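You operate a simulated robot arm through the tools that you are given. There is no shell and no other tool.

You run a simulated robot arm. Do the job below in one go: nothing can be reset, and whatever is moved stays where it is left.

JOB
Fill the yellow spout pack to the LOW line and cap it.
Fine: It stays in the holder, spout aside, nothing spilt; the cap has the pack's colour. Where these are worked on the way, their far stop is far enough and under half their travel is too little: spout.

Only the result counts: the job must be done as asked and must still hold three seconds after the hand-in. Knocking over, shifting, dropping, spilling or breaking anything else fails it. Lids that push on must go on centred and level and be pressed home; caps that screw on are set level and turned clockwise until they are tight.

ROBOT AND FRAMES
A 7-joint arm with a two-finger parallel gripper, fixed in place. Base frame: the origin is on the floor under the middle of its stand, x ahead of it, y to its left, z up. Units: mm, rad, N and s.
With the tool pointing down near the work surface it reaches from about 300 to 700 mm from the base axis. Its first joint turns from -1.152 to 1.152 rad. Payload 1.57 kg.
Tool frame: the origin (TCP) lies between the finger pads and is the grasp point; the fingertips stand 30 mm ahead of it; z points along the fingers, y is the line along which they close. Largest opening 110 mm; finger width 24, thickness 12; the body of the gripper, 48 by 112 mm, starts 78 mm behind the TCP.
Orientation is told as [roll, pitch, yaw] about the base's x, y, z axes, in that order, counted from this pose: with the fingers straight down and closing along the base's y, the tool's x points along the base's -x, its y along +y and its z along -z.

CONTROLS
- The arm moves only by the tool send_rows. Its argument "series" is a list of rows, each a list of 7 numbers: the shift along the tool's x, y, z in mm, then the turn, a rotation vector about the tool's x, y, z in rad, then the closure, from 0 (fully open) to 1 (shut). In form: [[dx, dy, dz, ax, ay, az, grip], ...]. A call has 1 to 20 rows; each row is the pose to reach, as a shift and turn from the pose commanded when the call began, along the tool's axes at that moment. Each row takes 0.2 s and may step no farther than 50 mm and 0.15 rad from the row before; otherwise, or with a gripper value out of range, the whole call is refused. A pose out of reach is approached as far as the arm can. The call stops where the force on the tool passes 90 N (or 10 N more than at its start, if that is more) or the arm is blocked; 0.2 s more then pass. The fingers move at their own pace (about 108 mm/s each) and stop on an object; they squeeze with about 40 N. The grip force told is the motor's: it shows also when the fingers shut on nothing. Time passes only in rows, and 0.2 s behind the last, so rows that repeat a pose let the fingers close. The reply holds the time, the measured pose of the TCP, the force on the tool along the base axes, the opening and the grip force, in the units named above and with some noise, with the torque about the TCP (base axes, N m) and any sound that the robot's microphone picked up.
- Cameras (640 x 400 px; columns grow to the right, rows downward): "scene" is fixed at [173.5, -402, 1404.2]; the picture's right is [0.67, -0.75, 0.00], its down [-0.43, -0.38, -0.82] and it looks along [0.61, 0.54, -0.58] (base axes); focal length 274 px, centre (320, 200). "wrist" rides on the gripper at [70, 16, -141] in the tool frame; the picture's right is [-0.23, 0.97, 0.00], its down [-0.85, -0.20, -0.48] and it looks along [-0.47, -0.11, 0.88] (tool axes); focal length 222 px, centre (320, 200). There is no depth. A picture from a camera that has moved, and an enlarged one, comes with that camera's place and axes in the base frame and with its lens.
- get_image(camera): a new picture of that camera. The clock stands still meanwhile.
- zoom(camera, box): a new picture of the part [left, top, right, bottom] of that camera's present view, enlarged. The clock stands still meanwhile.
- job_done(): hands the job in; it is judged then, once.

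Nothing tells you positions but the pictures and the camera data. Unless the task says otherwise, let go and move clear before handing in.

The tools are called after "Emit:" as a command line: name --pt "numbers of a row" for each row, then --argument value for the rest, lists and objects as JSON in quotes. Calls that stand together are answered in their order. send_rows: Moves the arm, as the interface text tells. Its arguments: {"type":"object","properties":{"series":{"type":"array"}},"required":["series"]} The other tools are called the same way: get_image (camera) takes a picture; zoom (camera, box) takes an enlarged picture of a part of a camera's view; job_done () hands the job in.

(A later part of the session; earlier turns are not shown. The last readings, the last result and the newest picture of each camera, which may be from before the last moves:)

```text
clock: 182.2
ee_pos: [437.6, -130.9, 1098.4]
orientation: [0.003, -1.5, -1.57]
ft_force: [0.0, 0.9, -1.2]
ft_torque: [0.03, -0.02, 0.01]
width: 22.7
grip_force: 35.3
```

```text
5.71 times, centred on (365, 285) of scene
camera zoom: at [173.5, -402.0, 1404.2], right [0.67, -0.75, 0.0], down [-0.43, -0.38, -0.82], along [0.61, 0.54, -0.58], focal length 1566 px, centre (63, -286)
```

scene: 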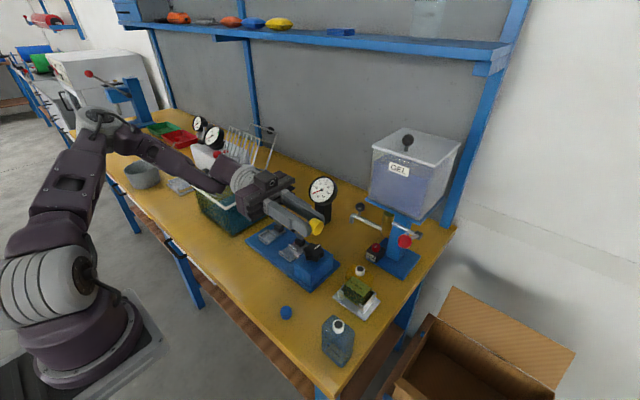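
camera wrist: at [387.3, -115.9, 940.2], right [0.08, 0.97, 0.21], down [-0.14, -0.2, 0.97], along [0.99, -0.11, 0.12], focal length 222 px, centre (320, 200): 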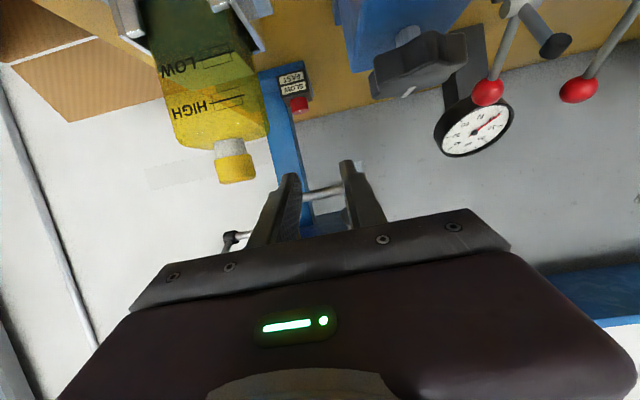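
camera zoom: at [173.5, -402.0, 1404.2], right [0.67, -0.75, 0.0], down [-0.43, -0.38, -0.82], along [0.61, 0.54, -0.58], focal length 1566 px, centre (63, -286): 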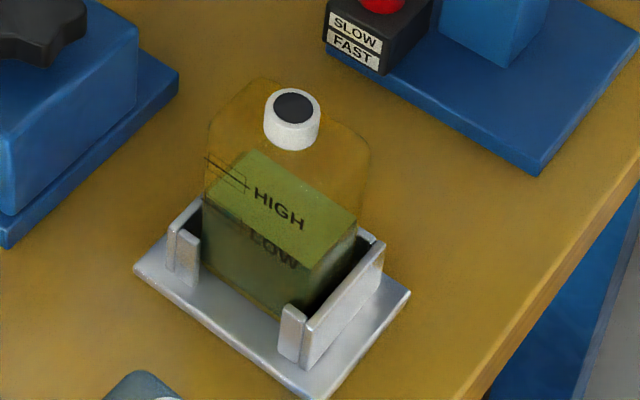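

The underside is a plain flat face — seating is handled by the threads/fit logic, not geometry. So: set it level and centred, then turn clockwise. I'll return to vertical and over the neck at yaw -30°.

Emit:
send_rows --pt "0 0 0 0 0.13 0 1.0" --pt "0 0 0 0 0.26 0 1.0" --pt "0 0 0 0 0.39 0 1.0" --pt "0 0 0 0 0.52 0 1.0" --pt "0 0 0 0 0.65 0 1.0" --pt "0 0 0 0 0.78 0 1.0" --pt "0 0 0 0 0.91 0 1.0" --pt "0 0 0 0 1.04 0 1.0" --pt "0 0 0 0 1.17 0 1.0" --pt "0 0 0 0 1.3 0 1.0" --pt "0 0 0 0 1.43 0 1.0" --pt "0 0 0 0 1.5 0 1.0" --pt "0 0 0 0 1.5 0 1.0"

Emit:
send_rows --pt "-8 12 5 0 0 -0.1 1.0" --pt "-16 28 10 0 0 -0.22 1.0" --pt "-24 44 15 0 0 -0.34 1.0" --pt "-32 60 20 0 0 -0.46 1.0" --pt "-40 76 25 0 0 -0.58 1.0" --pt "-48 92 35 0 0 -0.7 1.0" --pt "-56 106 50 0 0 -0.82 1.0" --pt "-61 114 70 0 0 -0.94 1.0" --pt "-61 114 90 0 0 -1.047 1.0" --pt "-61 114 110 0 0 -1.047 1.0" --pt "-61 114 110 0 0 -1.047 1.0"

Emit:
zoom --camera "scene" --box '[340, 235, 390, 285]'

Emit:
zoom --camera "wrist" --box '[265, 120, 375, 210]'

```text
clock: 185.0
ee_pos: [439.0, -130.4, 1097.3]
orientation: [0.002, 0.002, -1.563]
ft_force: [0.4, 0.2, -0.8]
ft_torque: [0.0, -0.01, 0.01]
width: 22.6
grip_force: 34.9
```

```text
clock: 187.4
ee_pos: [550.5, -192.4, 989.2]
orientation: [-0.001, 0.001, -0.516]
ft_force: [0.2, -0.1, -0.5]
ft_torque: [-0.02, 0.0, -0.02]
width: 22.3
grip_force: 34.8
```

```text
8.00 times, centred on (365, 260) of scene
camera zoom: at [173.5, -402.0, 1404.2], right [0.67, -0.75, 0.0], down [-0.43, -0.38, -0.82], along [0.61, 0.54, -0.58], focal length 2192 px, centre (-40, -280)
```

zoom: 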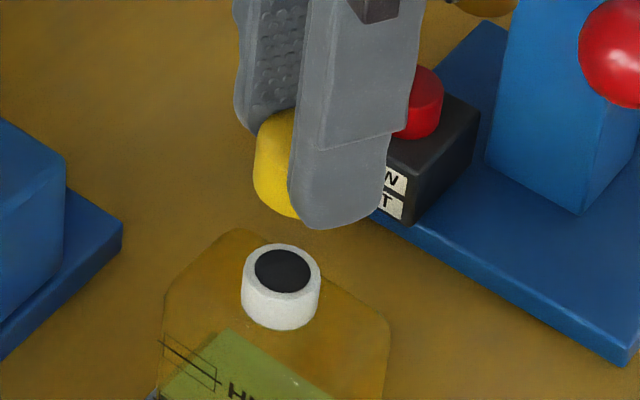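

```text
4.44 times, centred on (320, 165) of wrist
camera zoom: at [499.8, -144.2, 1129.8], right [0.68, 0.73, 0.0], down [0.64, -0.6, 0.48], along [0.35, -0.33, -0.88], focal length 987 px, centre (320, 356)
```

zoom: 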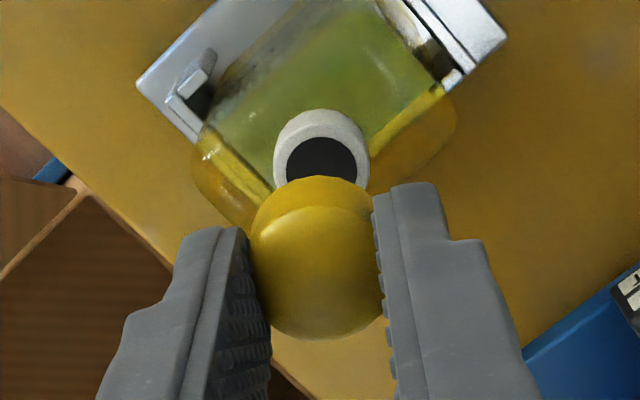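

Both neck and cap are clearly visible; the cap needs ≈ +2.6 mm in tool x. Shift and lower to just above the rim.

Emit:
send_rows --pt "1.3 0.1 8 0 0 0 1.0" --pt "2.6 0.2 16 0 0 0 1.0" --pt "2.6 0.2 24 0 0 0 1.0" --pt "2.6 0.2 29 0 0 0 1.0" --pt "2.6 0.2 29 0 0 0 1.0"

Emit:
zoom --camera "scene" --box '[350, 250, 380, 280]'

Emit:
zoom --camera "wrist" --box '[280, 130, 360, 205]'

```text
clock: 188.6
ee_pos: [547.8, -190.2, 959.1]
orientation: [-0.003, -0.001, -0.517]
ft_force: [1.1, 0.3, -0.8]
ft_torque: [-0.03, -0.01, 0.0]
width: 22.8
grip_force: 35.0
```

```text
13.33 times, centred on (365, 265) of scene
camera zoom: at [173.5, -402.0, 1404.2], right [0.67, -0.75, 0.0], down [-0.43, -0.38, -0.82], along [0.61, 0.54, -0.58], focal length 3653 px, centre (-280, -667)
```

zoom: 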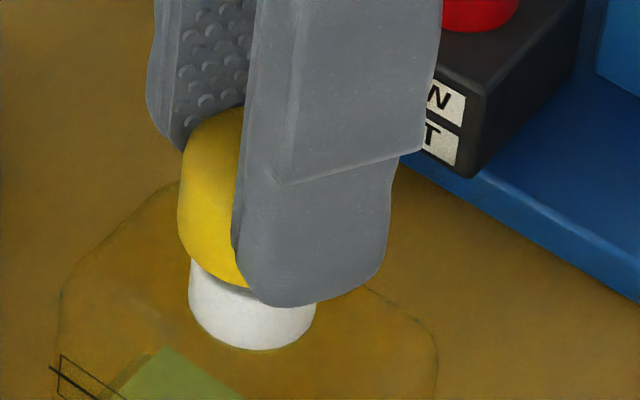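

```text
5.33 times, centred on (320, 168) of wrist
camera zoom: at [497.4, -142.1, 1100.4], right [0.68, 0.73, 0.0], down [0.64, -0.6, 0.48], along [0.35, -0.33, -0.88], focal length 1185 px, centre (320, 373)
```

zoom: 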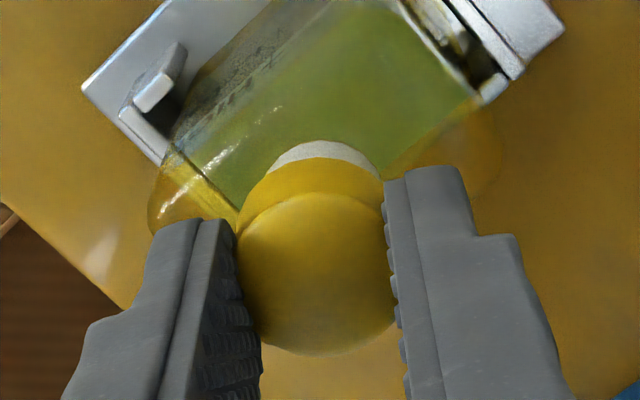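

Aligned in both views (≤0.3 mm). Lower to light contact.

Emit:
send_rows --pt "0 0 0.8 0 0 0 1.0" --pt "0 0 1.6 0 0 0 1.0" --pt "0 0 2.4 0 0 0 1.0" --pt "0 0 2.4 0 0 0 1.0"

```text
clock: 189.6
ee_pos: [549.4, -188.8, 956.1]
orientation: [0.001, 0.0, -0.517]
ft_force: [-1.0, -0.5, -0.5]
ft_torque: [-0.04, -0.01, 0.01]
width: 22.5
grip_force: 35.1
```

Emit:
send_rows --pt "0 0 0.8 0 0 0 1.0" --pt "0 0 1.6 0 0 0 1.0" --pt "0 0 1.6 0 0 0 1.0"

```text
clock: 190.4
ee_pos: [550.1, -189.2, 954.3]
orientation: [0.0, -0.001, -0.518]
ft_force: [-0.4, 0.5, -1.1]
ft_torque: [0.02, 0.0, 0.01]
width: 22.6
grip_force: 35.5
```

Emit:
send_rows --pt "0 0 0.8 0 0 0 1.0" --pt "0 0 1.6 0 0 0 1.0" --pt "0 0 1.6 0 0 0 1.0"

Emit:
zoom --camera "scene" --box '[350, 250, 380, 280]'

```text
clock: 191.2
ee_pos: [550.1, -189.0, 953.2]
orientation: [0.0, -0.001, -0.518]
ft_force: [-0.2, 0.3, 1.2]
ft_torque: [0.0, 0.01, 0.0]
width: 22.6
grip_force: 35.4
```

```text
13.33 times, centred on (365, 265) of scene
camera zoom: at [173.5, -402.0, 1404.2], right [0.67, -0.75, 0.0], down [-0.43, -0.38, -0.82], along [0.61, 0.54, -0.58], focal length 3653 px, centre (-280, -667)
```

zoom: 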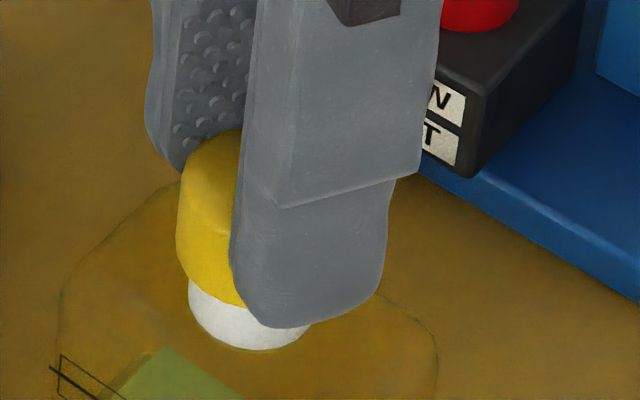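

Emit:
send_rows --pt "0 0 0.5 0 0 0 1.0" --pt "0 0 1.0 0 0 0 1.0" --pt "0 0 1.0 0 0 0 1.0"

```text
clock: 192.0
ee_pos: [549.6, -188.7, 952.6]
orientation: [0.0, 0.001, -0.519]
ft_force: [0.2, 0.9, 0.3]
ft_torque: [0.0, 0.0, -0.03]
width: 22.6
grip_force: 34.7
```

Emit:
send_rows --pt "0 0 0.5 0 0 0 1.0" --pt "0 0 1.0 0 0 0 1.0" --pt "0 0 1.0 0 0 0 1.0"

Emit:
zoom --camera "scene" --box '[350, 250, 380, 280]'

Emit:
zoom --camera "wrist" --box '[280, 130, 360, 205]'

```text
clock: 192.8
ee_pos: [549.1, -189.3, 952.4]
orientation: [-0.001, -0.004, -0.519]
ft_force: [0.3, -3.8, 19.4]
ft_torque: [-0.04, 0.05, 0.02]
width: 22.2
grip_force: 35.3
heard: snap
```

```text
13.33 times, centred on (365, 265) of scene
camera zoom: at [173.1, -401.9, 1404.2], right [0.67, -0.75, 0.0], down [-0.43, -0.38, -0.82], along [0.61, 0.54, -0.57], focal length 3653 px, centre (-280, -667)
```

zoom: 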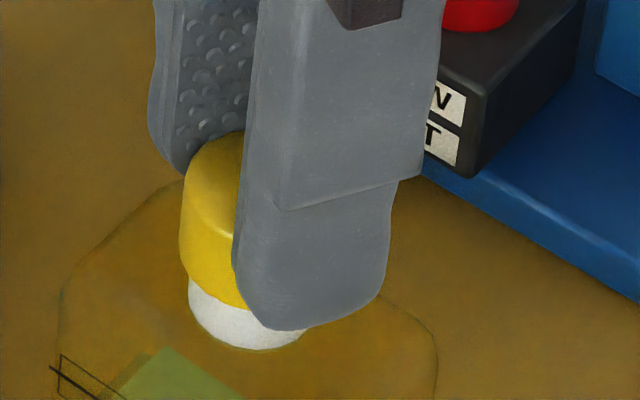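

```text
5.33 times, centred on (320, 168) of wrist
camera zoom: at [498.0, -141.8, 1093.5], right [0.68, 0.73, 0.0], down [0.64, -0.6, 0.48], along [0.35, -0.33, -0.88], focal length 1185 px, centre (320, 373)
```

zoom: 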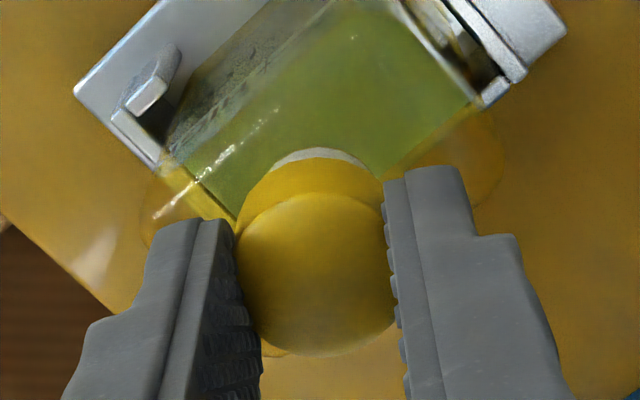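

"Snap" again — this time properly centred and firmly held. I won't lift; I'll now turn clockwise in place and watch the force and torque.

Emit:
send_rows --pt "0 0 0 0 0 0.1 1.0" --pt "0 0 0 0 0 0.2 1.0" --pt "0 0 0 0 0 0.3 1.0" --pt "0 0 0 0 0 0.4 1.0"

Emit:
zoom --camera "scene" --box '[350, 250, 380, 280]'

```text
clock: 193.8
ee_pos: [548.9, -188.7, 951.0]
orientation: [0.0, -0.001, -0.919]
ft_force: [0.7, 2.4, 12.4]
ft_torque: [0.12, -0.04, 0.22]
width: 20.8
grip_force: 34.5
```

```text
13.33 times, centred on (365, 265) of scene
camera zoom: at [173.3, -401.8, 1404.3], right [0.67, -0.75, 0.0], down [-0.43, -0.38, -0.82], along [0.61, 0.54, -0.58], focal length 3653 px, centre (-280, -667)
```

zoom: 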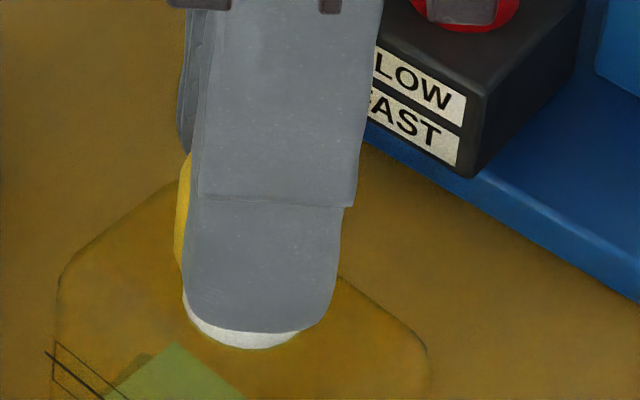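

There is now a real turning resistance (0.22 N·m): the cap is engaged (threads have caught), and the pack has come up against the holder. Continue turning clockwise.

Emit:
send_rows --pt "0 0 0.1 0 0 0.1 1.0" --pt "0 0 0.2 0 0 0.2 1.0" --pt "0 0 0.3 0 0 0.3 1.0" --pt "0 0 0.4 0 0 0.4 1.0"

Emit:
zoom --camera "scene" --box '[335, 245, 395, 315]'

Emit:
zoom --camera "wrist" --box '[270, 120, 370, 210]'

```text
clock: 194.8
ee_pos: [548.8, -189.1, 951.1]
orientation: [-0.001, -0.001, -1.318]
ft_force: [-0.7, 0.0, -0.8]
ft_torque: [0.01, 0.02, 0.0]
width: 22.3
grip_force: 34.5
heard: snap
```

```text
5.71 times, centred on (365, 280) of scene
camera zoom: at [173.5, -402.0, 1404.2], right [0.67, -0.75, 0.0], down [-0.43, -0.38, -0.82], along [0.61, 0.54, -0.58], focal length 1566 px, centre (63, -257)
```

zoom: 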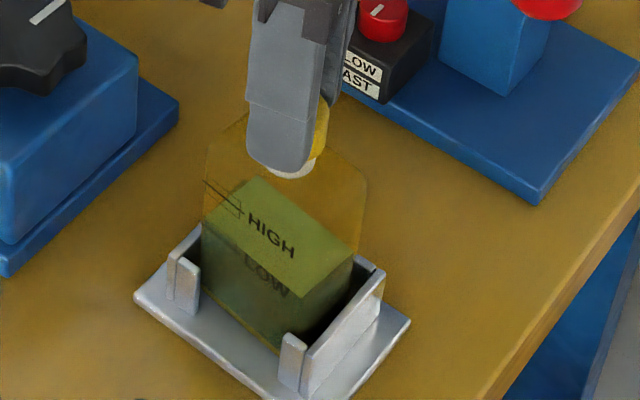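

```text
4.44 times, centred on (320, 165) of wrist
camera zoom: at [548.7, -119.2, 1092.4], right [1.0, 0.02, 0.0], down [0.02, -0.88, 0.48], along [0.01, -0.48, -0.88], focal length 987 px, centre (320, 356)
```

zoom: 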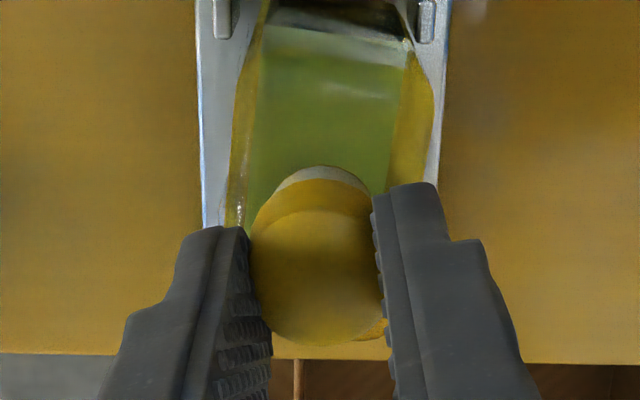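

Another snap and the torque vanished: so it is a snap-on cap — it latches when pressed centred, and pulling or twisting breaks it loose. The procedure is: re-centre, press until it snaps, then just open the fingers. I'll lift slightly, turn back to yaw -30° and realign.

Emit:
send_rows --pt "0 0 -1.5 0 0 0 1.0" --pt "0 0 -5 0 0 0 1.0" --pt "0 0 -5 0 0 -0.12 1.0" --pt "0 0 -5 0 0 -0.24 1.0" --pt "0 0 -5 0 0 -0.36 1.0" --pt "0 0 -5 0 0 -0.48 1.0" --pt "0 0 -5 0 0 -0.6 1.0" --pt "0 0 -5 0 0 -0.72 1.0" --pt "0 0 -5 0 0 -0.8 1.0" --pt "0 0 -5 0 0 -0.8 1.0"

Emit:
zoom --camera "scene" --box '[350, 250, 380, 280]'

Emit:
zoom --camera "wrist" --box '[280, 130, 360, 205]'

Emit:
zoom --camera "scene" --box '[335, 245, 395, 315]'

```text
clock: 197.0
ee_pos: [549.4, -189.2, 955.3]
orientation: [0.0, -0.003, -0.517]
ft_force: [0.0, -0.5, -0.9]
ft_torque: [0.01, 0.03, 0.0]
width: 22.9
grip_force: 35.3
```

```text
13.33 times, centred on (365, 265) of scene
camera zoom: at [173.5, -402.0, 1404.2], right [0.67, -0.75, 0.0], down [-0.43, -0.38, -0.82], along [0.61, 0.54, -0.58], focal length 3653 px, centre (-280, -667)
```

zoom: 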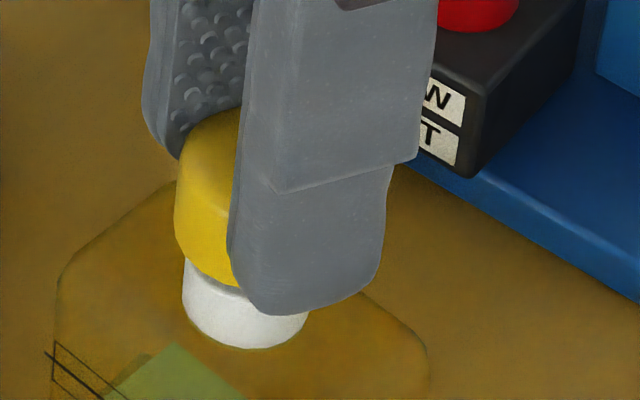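

```text
5.33 times, centred on (320, 168) of wrist
camera zoom: at [497.9, -141.2, 1097.2], right [0.68, 0.73, 0.0], down [0.65, -0.6, 0.48], along [0.35, -0.33, -0.88], focal length 1185 px, centre (320, 373)
```

zoom: 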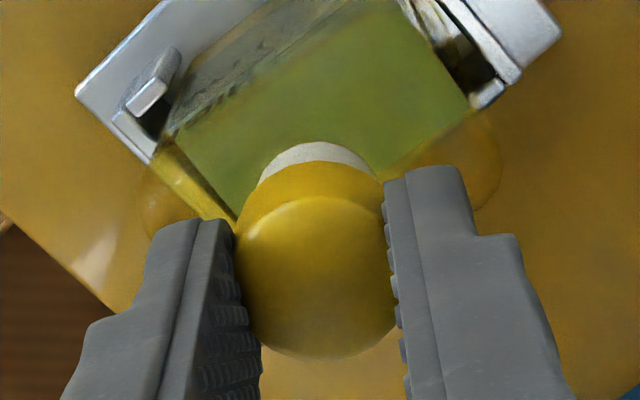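

```text
5.71 times, centred on (365, 280) of scene
camera zoom: at [173.5, -402.0, 1404.2], right [0.67, -0.75, 0.0], down [-0.43, -0.38, -0.82], along [0.61, 0.54, -0.58], focal length 1566 px, centre (63, -257)
```

zoom: 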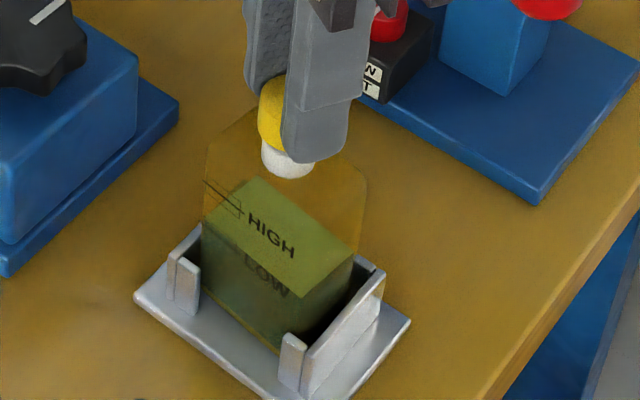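

The pack settled ~1 mm differently after the twist; realign by (+0.7, -0.5) mm tool x/y and check.

Emit:
send_rows --pt "0.7 -0.5 0 0 0 0 1.0" --pt "0.7 -0.5 0 0 0 0 1.0"

Emit:
zoom --camera "scene" --box '[350, 255, 375, 280]'

Emit:
zoom --camera "wrist" --box '[280, 140, 360, 205]'

```text
clock: 197.6
ee_pos: [548.0, -188.7, 955.1]
orientation: [0.0, 0.001, -0.516]
ft_force: [-0.5, 0.2, -0.2]
ft_torque: [-0.01, 0.03, 0.0]
width: 22.6
grip_force: 34.8
```

```text
16.00 times, centred on (362, 268) of scene
camera zoom: at [173.5, -402.0, 1404.2], right [0.67, -0.75, 0.0], down [-0.43, -0.38, -0.82], along [0.61, 0.54, -0.58], focal length 4384 px, centre (-360, -880)
```

zoom: 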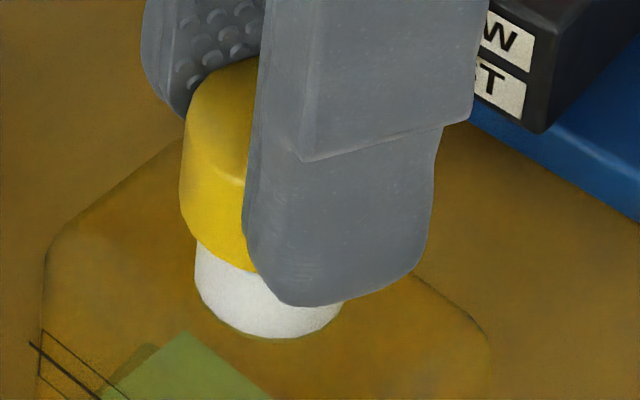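

```text
6.15 times, centred on (320, 172) of wrist
camera zoom: at [496.5, -141.3, 1096.9], right [0.68, 0.73, 0.0], down [0.64, -0.6, 0.48], along [0.35, -0.33, -0.88], focal length 1367 px, centre (320, 369)
```

zoom: 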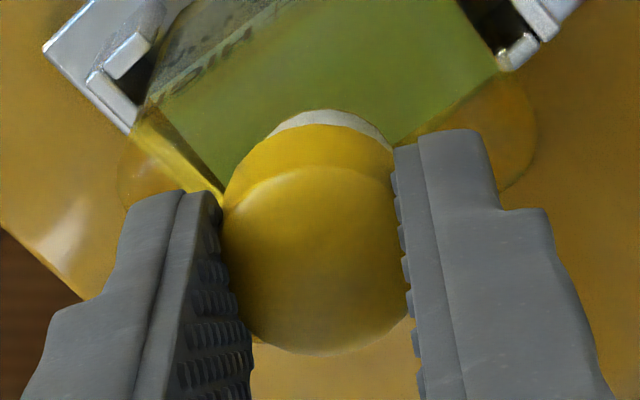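

Emit:
send_rows --pt "-0.4 0.35 1 0 0 0 1.0" --pt "-0.4 0.35 1 0 0 0 1.0"

Emit:
zoom --camera "scene" --box '[350, 255, 375, 280]'

Emit:
zoom --camera "wrist" --box '[280, 140, 360, 205]'

```text
clock: 198.2
ee_pos: [548.4, -189.1, 954.1]
orientation: [0.001, -0.001, -0.516]
ft_force: [-1.4, 0.1, -0.1]
ft_torque: [-0.03, -0.01, -0.05]
width: 22.5
grip_force: 35.4
```

```text
16.00 times, centred on (362, 268) of scene
camera zoom: at [173.5, -402.0, 1404.2], right [0.67, -0.75, 0.0], down [-0.43, -0.38, -0.82], along [0.61, 0.54, -0.58], focal length 4384 px, centre (-360, -880)
```

zoom: 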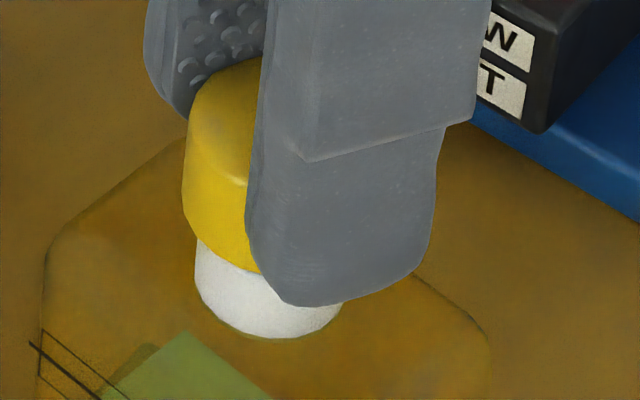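

```text
6.15 times, centred on (320, 172) of wrist
camera zoom: at [497.3, -141.2, 1096.1], right [0.68, 0.73, 0.0], down [0.64, -0.6, 0.48], along [0.35, -0.33, -0.88], focal length 1367 px, centre (320, 369)
```

zoom: 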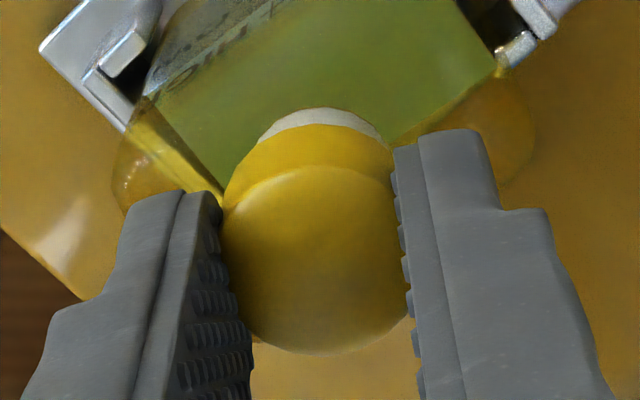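

Now coaxial in both views. Lower slowly until it snaps.

Emit:
send_rows --pt "0 0 0.6 0 0 0 1.0" --pt "0 0 1.2 0 0 0 1.0" --pt "0 0 1.8 0 0 0 1.0" --pt "0 0 1.8 0 0 0 1.0"

```text
clock: 199.2
ee_pos: [549.0, -189.4, 952.5]
orientation: [0.0, -0.001, -0.518]
ft_force: [0.1, 0.9, -0.3]
ft_torque: [-0.02, 0.02, 0.0]
width: 22.6
grip_force: 35.5
```

Emit:
send_rows --pt "0 0 0.5 0 0 0 1.0" --pt "0 0 1.0 0 0 0 1.0" --pt "0 0 1.0 0 0 0 1.0"

```text
clock: 200.0
ee_pos: [549.2, -188.9, 952.0]
orientation: [-0.001, 0.002, -0.516]
ft_force: [-0.6, 0.7, -0.1]
ft_torque: [0.02, 0.0, 0.03]
width: 22.5
grip_force: 35.1
```

Emit:
send_rows --pt "0 0 0.5 0 0 0 1.0" --pt "0 0 1.0 0 0 0 1.0" --pt "0 0 1.0 0 0 0 1.0"

Emit:
zoom --camera "scene" --box '[350, 255, 375, 280]'

```text
clock: 200.8
ee_pos: [549.6, -189.1, 950.6]
orientation: [0.0, 0.001, -0.519]
ft_force: [-0.6, 0.9, -0.2]
ft_torque: [-0.02, 0.01, 0.0]
width: 22.2
grip_force: 35.4
```

```text
16.00 times, centred on (362, 268) of scene
camera zoom: at [173.5, -402.0, 1404.2], right [0.67, -0.75, 0.0], down [-0.43, -0.38, -0.82], along [0.61, 0.54, -0.58], focal length 4384 px, centre (-360, -880)
```

zoom: 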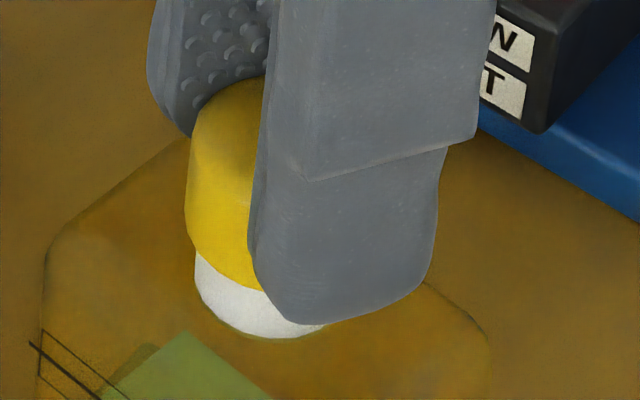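

Emit:
send_rows --pt "0 0 0.5 0 0 0 1.0" --pt "0 0 1.0 0 0 0 1.0" --pt "0 0 1.0 0 0 0 1.0"

```text
clock: 201.6
ee_pos: [549.4, -190.7, 949.6]
orientation: [-0.001, -0.002, -0.516]
ft_force: [-1.5, 1.9, 12.2]
ft_torque: [0.08, 0.07, 0.02]
width: 22.6
grip_force: 35.4
heard: snap
```

Snap at 12 N. I'll press a bit further to make sure it is home, then look.

Emit:
send_rows --pt "0 0 0.5 0 0 0 1.0" --pt "0 0 1.0 0 0 0 1.0" --pt "0 0 1.0 0 0 0 1.0"

Emit:
zoom --camera "scene" --box '[350, 255, 375, 280]'

Emit:
zoom --camera "wrist" --box '[280, 140, 360, 205]'

```text
clock: 202.4
ee_pos: [549.9, -189.9, 950.8]
orientation: [0.0, -0.003, -0.517]
ft_force: [-1.6, 4.8, 35.1]
ft_torque: [0.14, 0.08, -0.02]
width: 22.4
grip_force: 35.0
```

```text
16.00 times, centred on (362, 268) of scene
camera zoom: at [172.8, -401.6, 1404.4], right [0.67, -0.75, 0.0], down [-0.43, -0.38, -0.82], along [0.61, 0.54, -0.57], focal length 4384 px, centre (-360, -880)
```

zoom: 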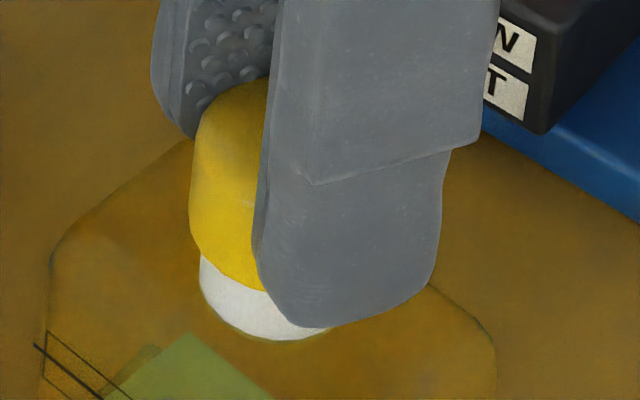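

```text
6.15 times, centred on (320, 172) of wrist
camera zoom: at [497.4, -141.7, 1091.6], right [0.68, 0.73, 0.0], down [0.64, -0.6, 0.48], along [0.35, -0.33, -0.88], focal length 1367 px, centre (320, 369)
```

zoom: 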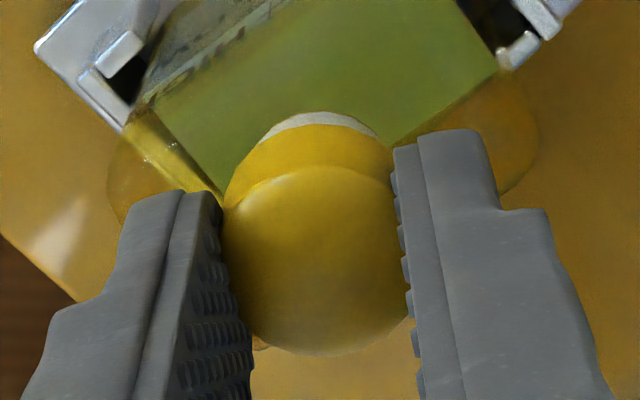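

Pressed to 35 N without change. I'll ease off the press in small steps to see whether the cap is really latched (a slight downward pull on the gripper would show it).

Emit:
send_rows --pt "0 0 -1.0 0 0 0 1.0" --pt "0 0 -1.8 0 0 0 1.0" --pt "0 0 -1.8 0 0 0 1.0"

```text
clock: 203.2
ee_pos: [550.3, -189.8, 950.2]
orientation: [-0.001, -0.001, -0.517]
ft_force: [5.0, 2.1, 9.4]
ft_torque: [-0.04, -0.33, 0.09]
width: 22.6
grip_force: 35.3
```

Emit:
send_rows --pt "0 0 -0.6 0 0 0 1.0" --pt "0 0 -0.6 0 0 0 1.0"

```text
clock: 203.8
ee_pos: [548.4, -190.0, 950.9]
orientation: [-0.002, 0.002, -0.519]
ft_force: [0.2, -0.2, 0.7]
ft_torque: [-0.03, 0.01, -0.01]
width: 22.7
grip_force: 35.5
heard: snap
```

The catch let go again as soon as the press was removed. So it needs to be held pressed while being turned clockwise — the thread only holds once turned. I'll press again to the snap, then turn while keeping the press.

Emit:
send_rows --pt "0 0 0.8 0 0 0 1.0" --pt "0 0 1.6 0 0 0 1.0" --pt "0 0 2.3 0 0 0 1.0" --pt "0 0 2.3 0 0 0 1.0"

Emit:
zoom --camera "scene" --box '[350, 255, 375, 280]'

Emit:
zoom --camera "wrist" --box '[280, 140, 360, 205]'

```text
clock: 204.8
ee_pos: [549.5, -189.9, 950.4]
orientation: [-0.002, -0.002, -0.517]
ft_force: [-0.5, 0.3, 3.0]
ft_torque: [0.03, 0.01, -0.01]
width: 22.7
grip_force: 35.0
```

```text
16.00 times, centred on (362, 268) of scene
camera zoom: at [173.4, -401.9, 1404.2], right [0.67, -0.75, 0.0], down [-0.43, -0.38, -0.82], along [0.61, 0.54, -0.58], focal length 4384 px, centre (-360, -880)
```

zoom: 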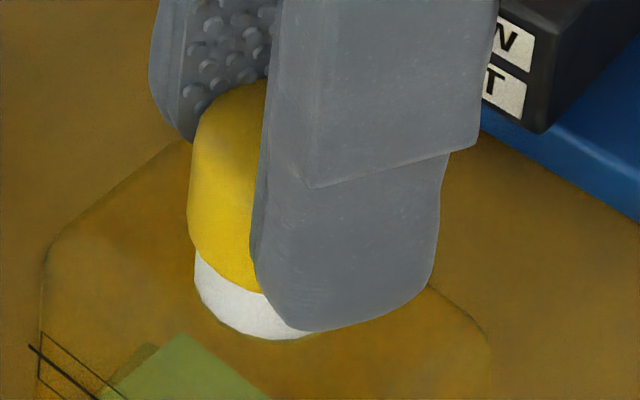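

```text
6.15 times, centred on (320, 172) of wrist
camera zoom: at [498.0, -142.0, 1091.0], right [0.68, 0.73, 0.0], down [0.64, -0.6, 0.48], along [0.35, -0.33, -0.88], focal length 1367 px, centre (320, 369)
```

zoom: 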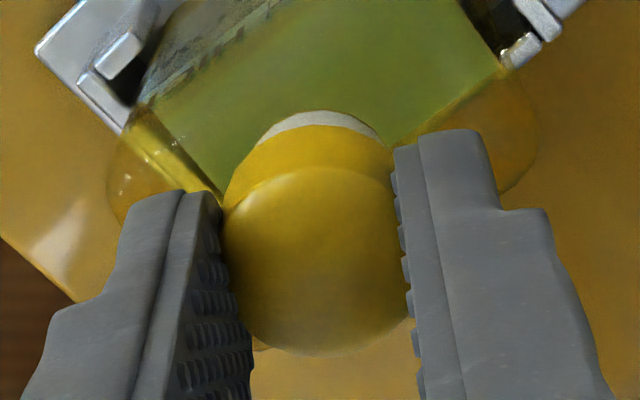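

Emit:
send_rows --pt "0.5 0 0 0 0 0 1.0" --pt "0.5 0 0.5 0 0 0 1.0" --pt "0.5 0 1.0 0 0 0 1.0" --pt "0.5 0 1.0 0 0 0 1.0"

```text
clock: 205.8
ee_pos: [549.0, -191.1, 948.6]
orientation: [0.0, -0.002, -0.516]
ft_force: [1.6, 1.3, 14.4]
ft_torque: [0.04, -0.03, 0.0]
width: 22.3
grip_force: 35.0
```

Emit:
send_rows --pt "0 0 0.5 0 0 0 1.0" --pt "0 0 1.0 0 0 0 1.0" --pt "0 0 1.0 0 0 0 1.0"

Emit:
zoom --camera "scene" --box '[350, 255, 375, 280]'

Emit:
zoom --camera "wrist" --box '[280, 140, 360, 205]'

```text
clock: 206.6
ee_pos: [549.1, -189.5, 947.3]
orientation: [-0.001, -0.004, -0.519]
ft_force: [1.2, 0.1, 40.8]
ft_torque: [0.06, -0.02, -0.01]
width: 22.5
grip_force: 35.4
```

```text
16.00 times, centred on (362, 268) of scene
camera zoom: at [172.8, -401.7, 1404.4], right [0.67, -0.75, 0.0], down [-0.43, -0.38, -0.82], along [0.61, 0.54, -0.57], focal length 4384 px, centre (-360, -880)
```

zoom: 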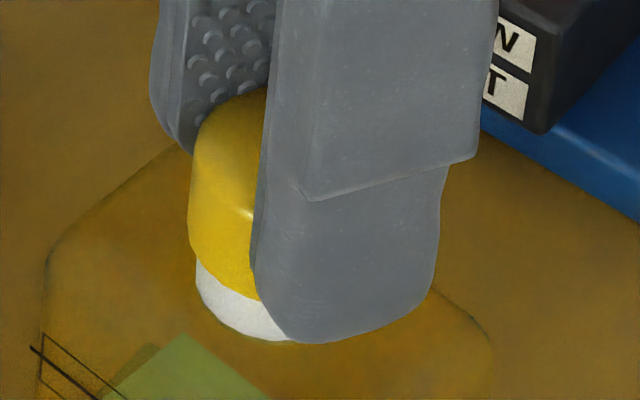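

```text
6.15 times, centred on (320, 172) of wrist
camera zoom: at [496.5, -142.1, 1089.4], right [0.68, 0.73, 0.0], down [0.64, -0.59, 0.48], along [0.36, -0.33, -0.88], focal length 1367 px, centre (320, 369)
```

zoom: 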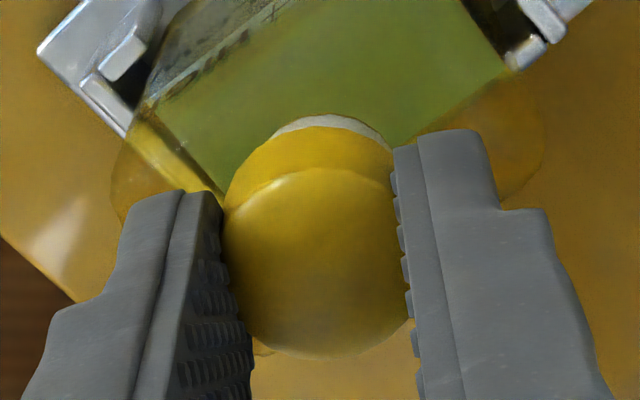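

No snap this time; the cap had crept up between the fingers so the tips now touch the rim. I'll re-grip it higher (more cap below the tips), realign, press to the snap, and then simply open the fingers without any pull.

Emit:
send_rows --pt "0 0 -2 0 0 0 0.8" --pt "0 0 -2 0 0 0 0.75" --pt "0 0 -2 0 0 0 0.7" --pt "0 0 -5.5 0 0 0 0.7" --pt "0 0 -5.5 0 0 0 0.7"

Emit:
zoom --camera "scene" --box '[350, 255, 375, 280]'

Emit:
zoom --camera "wrist" --box '[280, 140, 360, 205]'

```text
clock: 207.8
ee_pos: [549.5, -189.5, 953.8]
orientation: [0.001, -0.001, -0.516]
ft_force: [0.6, 0.1, -0.8]
ft_torque: [-0.03, 0.01, 0.01]
width: 32.9
grip_force: 0.0
```

```text
16.00 times, centred on (362, 268) of scene
camera zoom: at [173.5, -402.0, 1404.2], right [0.67, -0.75, 0.0], down [-0.43, -0.38, -0.82], along [0.61, 0.54, -0.58], focal length 4384 px, centre (-360, -880)
```

zoom: 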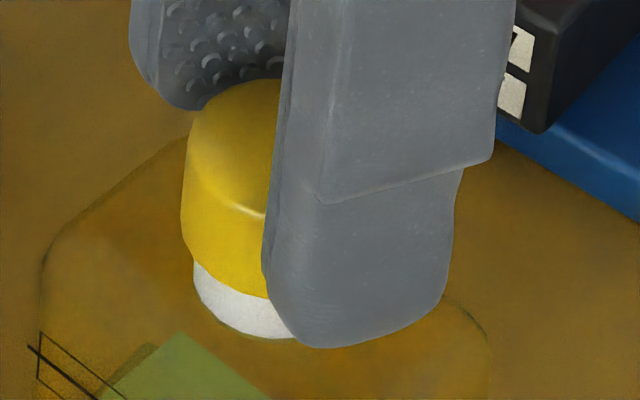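

```text
6.15 times, centred on (320, 172) of wrist
camera zoom: at [497.2, -141.5, 1094.0], right [0.68, 0.73, 0.0], down [0.64, -0.6, 0.48], along [0.35, -0.33, -0.88], focal length 1367 px, centre (320, 369)
```

zoom: 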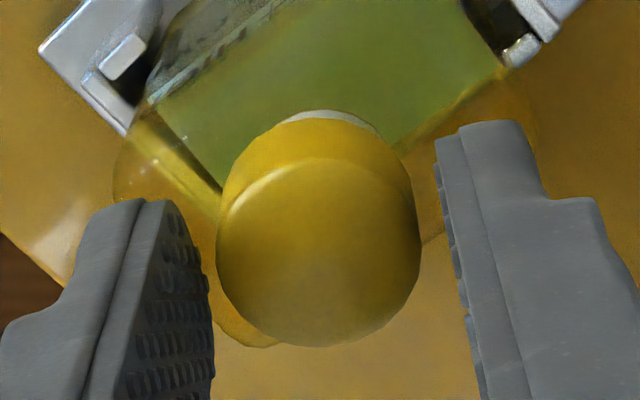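

Emit:
send_rows --pt "0 0 0 0 0 0 0.76" --pt "0 0 0 0 0 0 0.8" --pt "0 0 0 0 0 0 0.9" --pt "0 0 0 0 0 0 1.0" --pt "0 0 -2 0 0 0 1.0" --pt "0 0 -3 0 0 0 1.0" --pt "0 0 -3 0 0 0 1.0"

Emit:
zoom --camera "scene" --box '[350, 255, 375, 280]'

Emit:
zoom --camera "wrist" --box '[280, 140, 360, 205]'

```text
clock: 209.4
ee_pos: [548.3, -189.0, 954.6]
orientation: [-0.001, 0.0, -0.516]
ft_force: [-0.5, 1.0, -0.3]
ft_torque: [0.02, -0.01, 0.01]
width: 22.3
grip_force: 35.1
```

```text
16.00 times, centred on (362, 268) of scene
camera zoom: at [173.5, -402.0, 1404.2], right [0.67, -0.75, 0.0], down [-0.43, -0.38, -0.82], along [0.61, 0.54, -0.58], focal length 4384 px, centre (-360, -880)
```

zoom: 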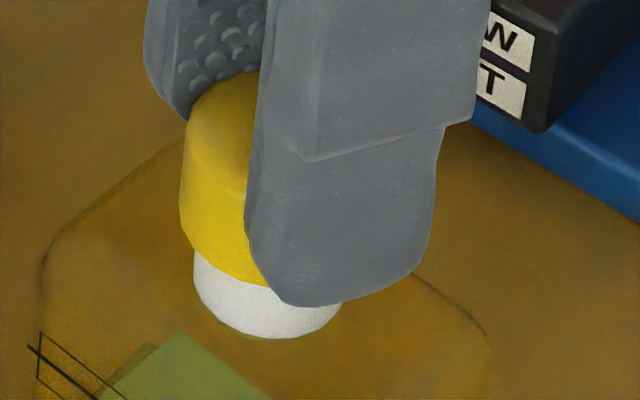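

```text
6.15 times, centred on (320, 172) of wrist
camera zoom: at [496.6, -141.6, 1096.8], right [0.68, 0.73, 0.0], down [0.64, -0.6, 0.48], along [0.35, -0.33, -0.88], focal length 1367 px, centre (320, 369)
```

zoom: 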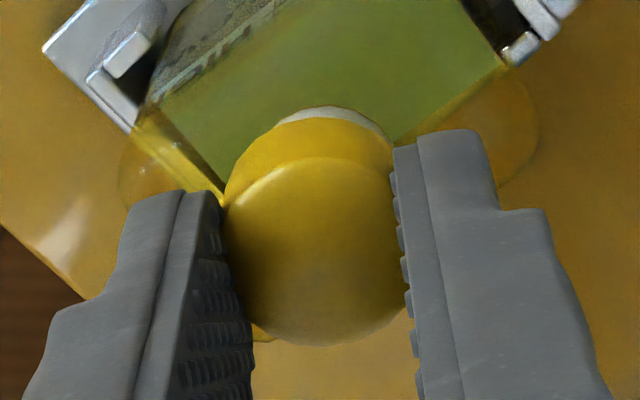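

Emit:
send_rows --pt "-0.8 0.55 0.5 0 0 0 1.0" --pt "-0.8 0.55 1.0 0 0 0 1.0" --pt "-0.8 0.55 1.0 0 0 0 1.0"

Emit:
zoom --camera "scene" --box '[350, 255, 375, 280]'

Emit:
zoom --camera "wrist" --box '[280, 140, 360, 205]'

```text
clock: 210.2
ee_pos: [548.6, -187.7, 954.0]
orientation: [-0.001, 0.0, -0.517]
ft_force: [0.3, 0.6, 0.3]
ft_torque: [0.0, 0.01, 0.02]
width: 22.2
grip_force: 34.9
```

```text
16.00 times, centred on (362, 268) of scene
camera zoom: at [173.5, -402.0, 1404.2], right [0.67, -0.75, 0.0], down [-0.43, -0.38, -0.82], along [0.61, 0.54, -0.58], focal length 4384 px, centre (-360, -880)
```

zoom: 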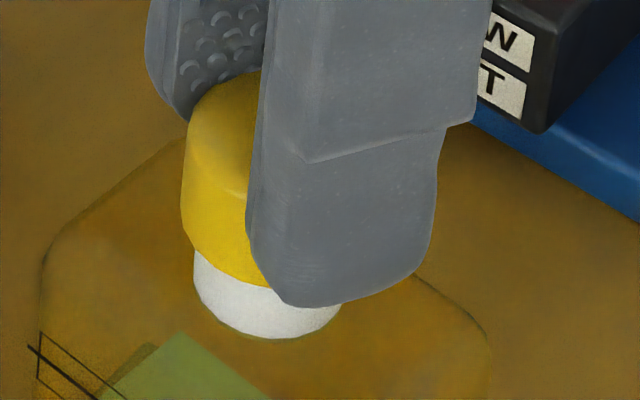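

```text
6.15 times, centred on (320, 172) of wrist
camera zoom: at [497.4, -141.4, 1095.9], right [0.68, 0.73, 0.0], down [0.64, -0.6, 0.48], along [0.35, -0.33, -0.88], focal length 1367 px, centre (320, 369)
```

zoom: 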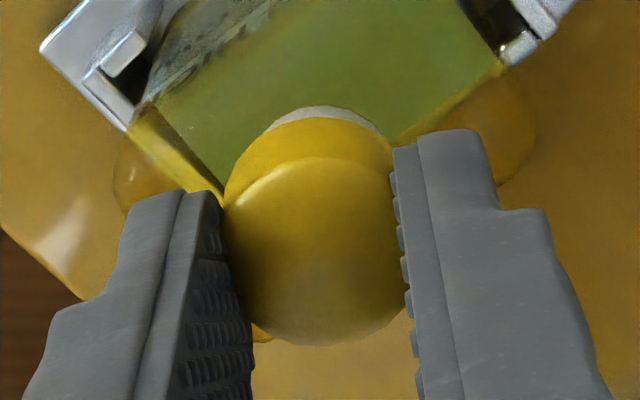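

Matches the alignment of the successful snaps. Lower in small steps until the snap.

Emit:
send_rows --pt "0 0.15 0.6 0 0 0 1.0" --pt "0 0.15 1.2 0 0 0 1.0" --pt "0 0.15 1.2 0 0 0 1.0"

```text
clock: 211.0
ee_pos: [548.4, -189.0, 953.5]
orientation: [0.0, 0.001, -0.516]
ft_force: [-0.4, -0.1, 0.3]
ft_torque: [0.01, -0.04, 0.04]
width: 22.1
grip_force: 35.6
```

Emit:
send_rows --pt "0 0 0.6 0 0 0 1.0" --pt "0 0 1.2 0 0 0 1.0" --pt "0 0 1.2 0 0 0 1.0"

```text
clock: 211.8
ee_pos: [549.8, -188.0, 951.0]
orientation: [0.001, -0.003, -0.516]
ft_force: [-0.9, 0.2, 3.2]
ft_torque: [-0.03, 0.05, 0.03]
width: 22.2
grip_force: 34.5
```

Emit:
send_rows --pt "0 0 0.4 0 0 0 1.0" --pt "0 0 0.8 0 0 0 1.0" --pt "0 0 0.8 0 0 0 1.0"

```text
clock: 212.6
ee_pos: [549.6, -188.8, 951.5]
orientation: [0.0, -0.003, -0.517]
ft_force: [-0.1, -0.4, 18.6]
ft_torque: [0.02, 0.01, -0.05]
width: 22.3
grip_force: 34.8
```

Emit:
send_rows --pt "0 0 0.4 0 0 0 1.0" --pt "0 0 0.8 0 0 0 1.0" --pt "0 0 0.8 0 0 0 1.0"

Emit:
zoom --camera "scene" --box '[350, 255, 375, 280]'

Emit:
zoom --camera "wrist" --box '[280, 140, 360, 205]'

```text
clock: 213.4
ee_pos: [549.2, -187.6, 950.8]
orientation: [0.001, -0.003, -0.517]
ft_force: [1.5, -0.1, 31.0]
ft_torque: [0.02, -0.08, -0.05]
width: 22.2
grip_force: 35.1
```

```text
16.00 times, centred on (362, 268) of scene
camera zoom: at [173.0, -401.8, 1404.3], right [0.67, -0.75, 0.0], down [-0.43, -0.38, -0.82], along [0.61, 0.54, -0.57], focal length 4384 px, centre (-360, -880)
```

zoom: 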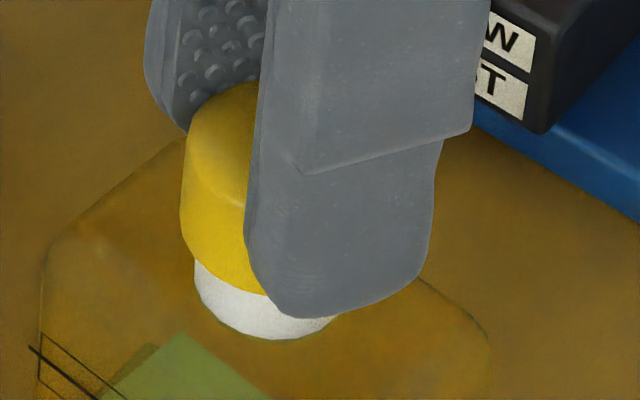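

```text
6.15 times, centred on (320, 172) of wrist
camera zoom: at [497.4, -140.6, 1092.7], right [0.68, 0.73, 0.0], down [0.64, -0.6, 0.48], along [0.35, -0.33, -0.88], focal length 1367 px, centre (320, 369)
```

zoom: 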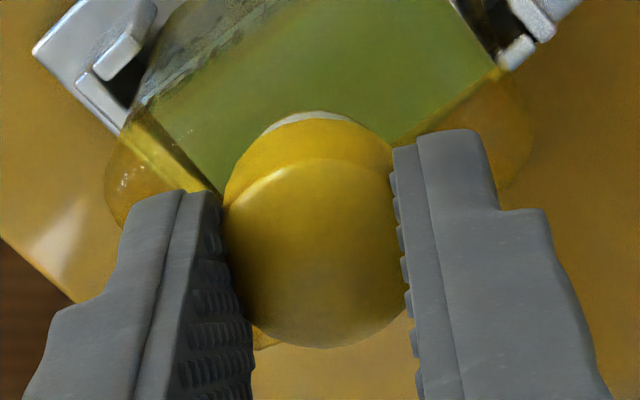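

No snap: the cap is ~0.5 mm off. I'll ease the press and slide it the last half millimetre.

Emit:
send_rows --pt "0 0 -1.0 0 0 0 1.0" --pt "-0.2 -0.3 -1.0 0 0 0 1.0" --pt "-0.35 -0.6 -1.0 0 0 0 1.0" --pt "-0.35 -0.6 -0.5 0 0 0 1.0" --pt "-0.35 -0.6 -0.5 0 0 0 1.0"

```text
clock: 214.6
ee_pos: [549.4, -190.0, 950.5]
orientation: [0.0, 0.0, -0.517]
ft_force: [-1.6, 3.6, 20.3]
ft_torque: [0.1, -0.02, 0.0]
width: 22.2
grip_force: 35.1
```

Emit:
zoom --camera "scene" --box '[350, 255, 375, 280]'

Emit:
zoom --camera "wrist" --box '[280, 140, 360, 205]'

```text
16.00 times, centred on (362, 268) of scene
camera zoom: at [173.1, -401.8, 1404.3], right [0.67, -0.75, 0.0], down [-0.43, -0.38, -0.82], along [0.61, 0.54, -0.58], focal length 4384 px, centre (-360, -880)
```

zoom: 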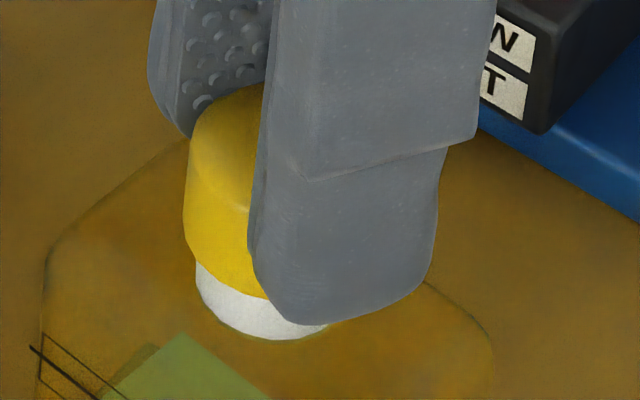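

```text
6.15 times, centred on (320, 172) of wrist
camera zoom: at [497.4, -141.8, 1092.7], right [0.68, 0.73, 0.0], down [0.64, -0.6, 0.48], along [0.35, -0.33, -0.88], focal length 1367 px, centre (320, 369)
```

zoom: 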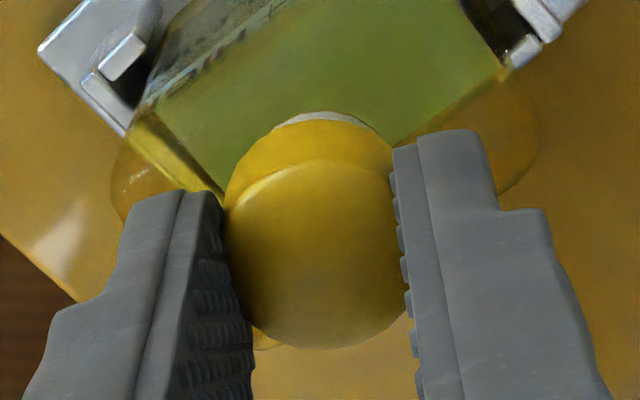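

Emit:
send_rows --pt "-0.15 0 0 0 0 0 1.0" --pt "-0.3 0 0 0 0 0 1.0" --pt "-0.3 0 0.3 0 0 0 1.0"

```text
clock: 215.4
ee_pos: [549.7, -189.7, 949.5]
orientation: [0.001, -0.001, -0.517]
ft_force: [-3.1, 1.8, 20.1]
ft_torque: [0.07, 0.08, -0.02]
width: 22.3
grip_force: 35.4
```

Emit:
send_rows --pt "-0.3 0 0 0 0 0 1.0" --pt "-0.3 0 0 0 0 0 1.0"

Emit:
send_rows --pt "0 0.3 0 0 0 0 1.0" --pt "0 0.3 0.2 0 0 0 1.0"

```text
clock: 216.0
ee_pos: [551.3, -189.9, 949.7]
orientation: [-0.001, -0.003, -0.519]
ft_force: [-1.3, -0.5, 16.1]
ft_torque: [0.02, 0.08, -0.02]
width: 22.5
grip_force: 34.9
```

```text
clock: 216.6
ee_pos: [550.3, -189.1, 951.6]
orientation: [-0.001, 0.0, -0.515]
ft_force: [0.3, -0.8, 11.2]
ft_torque: [-0.04, 0.01, 0.01]
width: 22.3
grip_force: 34.9
```

I'll lift clear of contact, realign freely, then come straight down again as in the successful tries.

Emit:
send_rows --pt "0 0 -2 0 0 0 1.0" --pt "0 0 -3.5 0 0 0 1.0" --pt "0 0 -3.5 0 0 0 1.0"

Emit:
zoom --camera "scene" --box '[350, 255, 375, 280]'

Emit:
zoom --camera "wrist" --box '[280, 140, 360, 205]'

```text
clock: 217.4
ee_pos: [550.3, -188.5, 953.0]
orientation: [0.0, -0.001, -0.515]
ft_force: [-1.2, -0.3, 0.2]
ft_torque: [0.01, -0.01, 0.02]
width: 22.4
grip_force: 35.0
```

```text
16.00 times, centred on (362, 268) of scene
camera zoom: at [173.5, -402.0, 1404.2], right [0.67, -0.75, 0.0], down [-0.43, -0.38, -0.82], along [0.61, 0.54, -0.58], focal length 4384 px, centre (-360, -880)
```

zoom: 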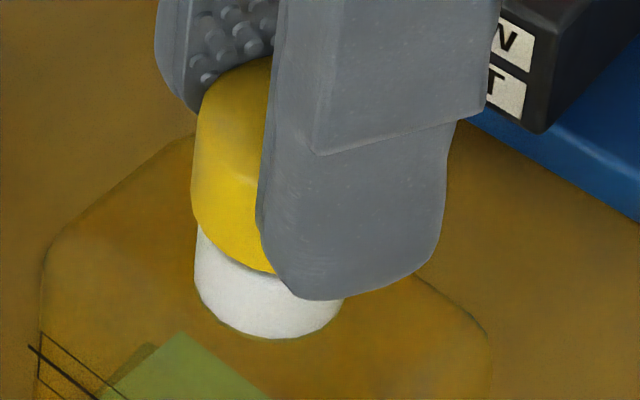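

```text
6.15 times, centred on (320, 172) of wrist
camera zoom: at [499.1, -141.9, 1096.3], right [0.68, 0.73, 0.0], down [0.64, -0.6, 0.48], along [0.35, -0.33, -0.88], focal length 1367 px, centre (320, 369)
```

zoom: 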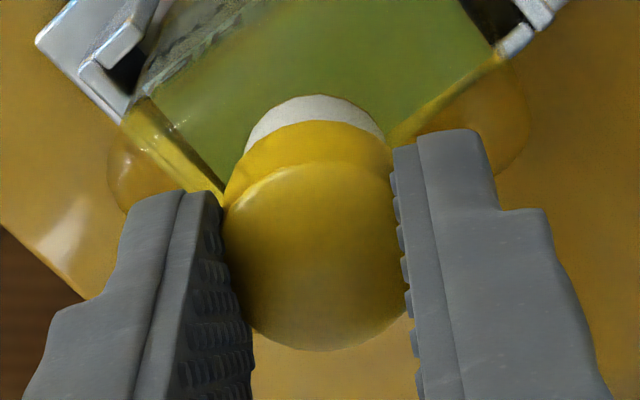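

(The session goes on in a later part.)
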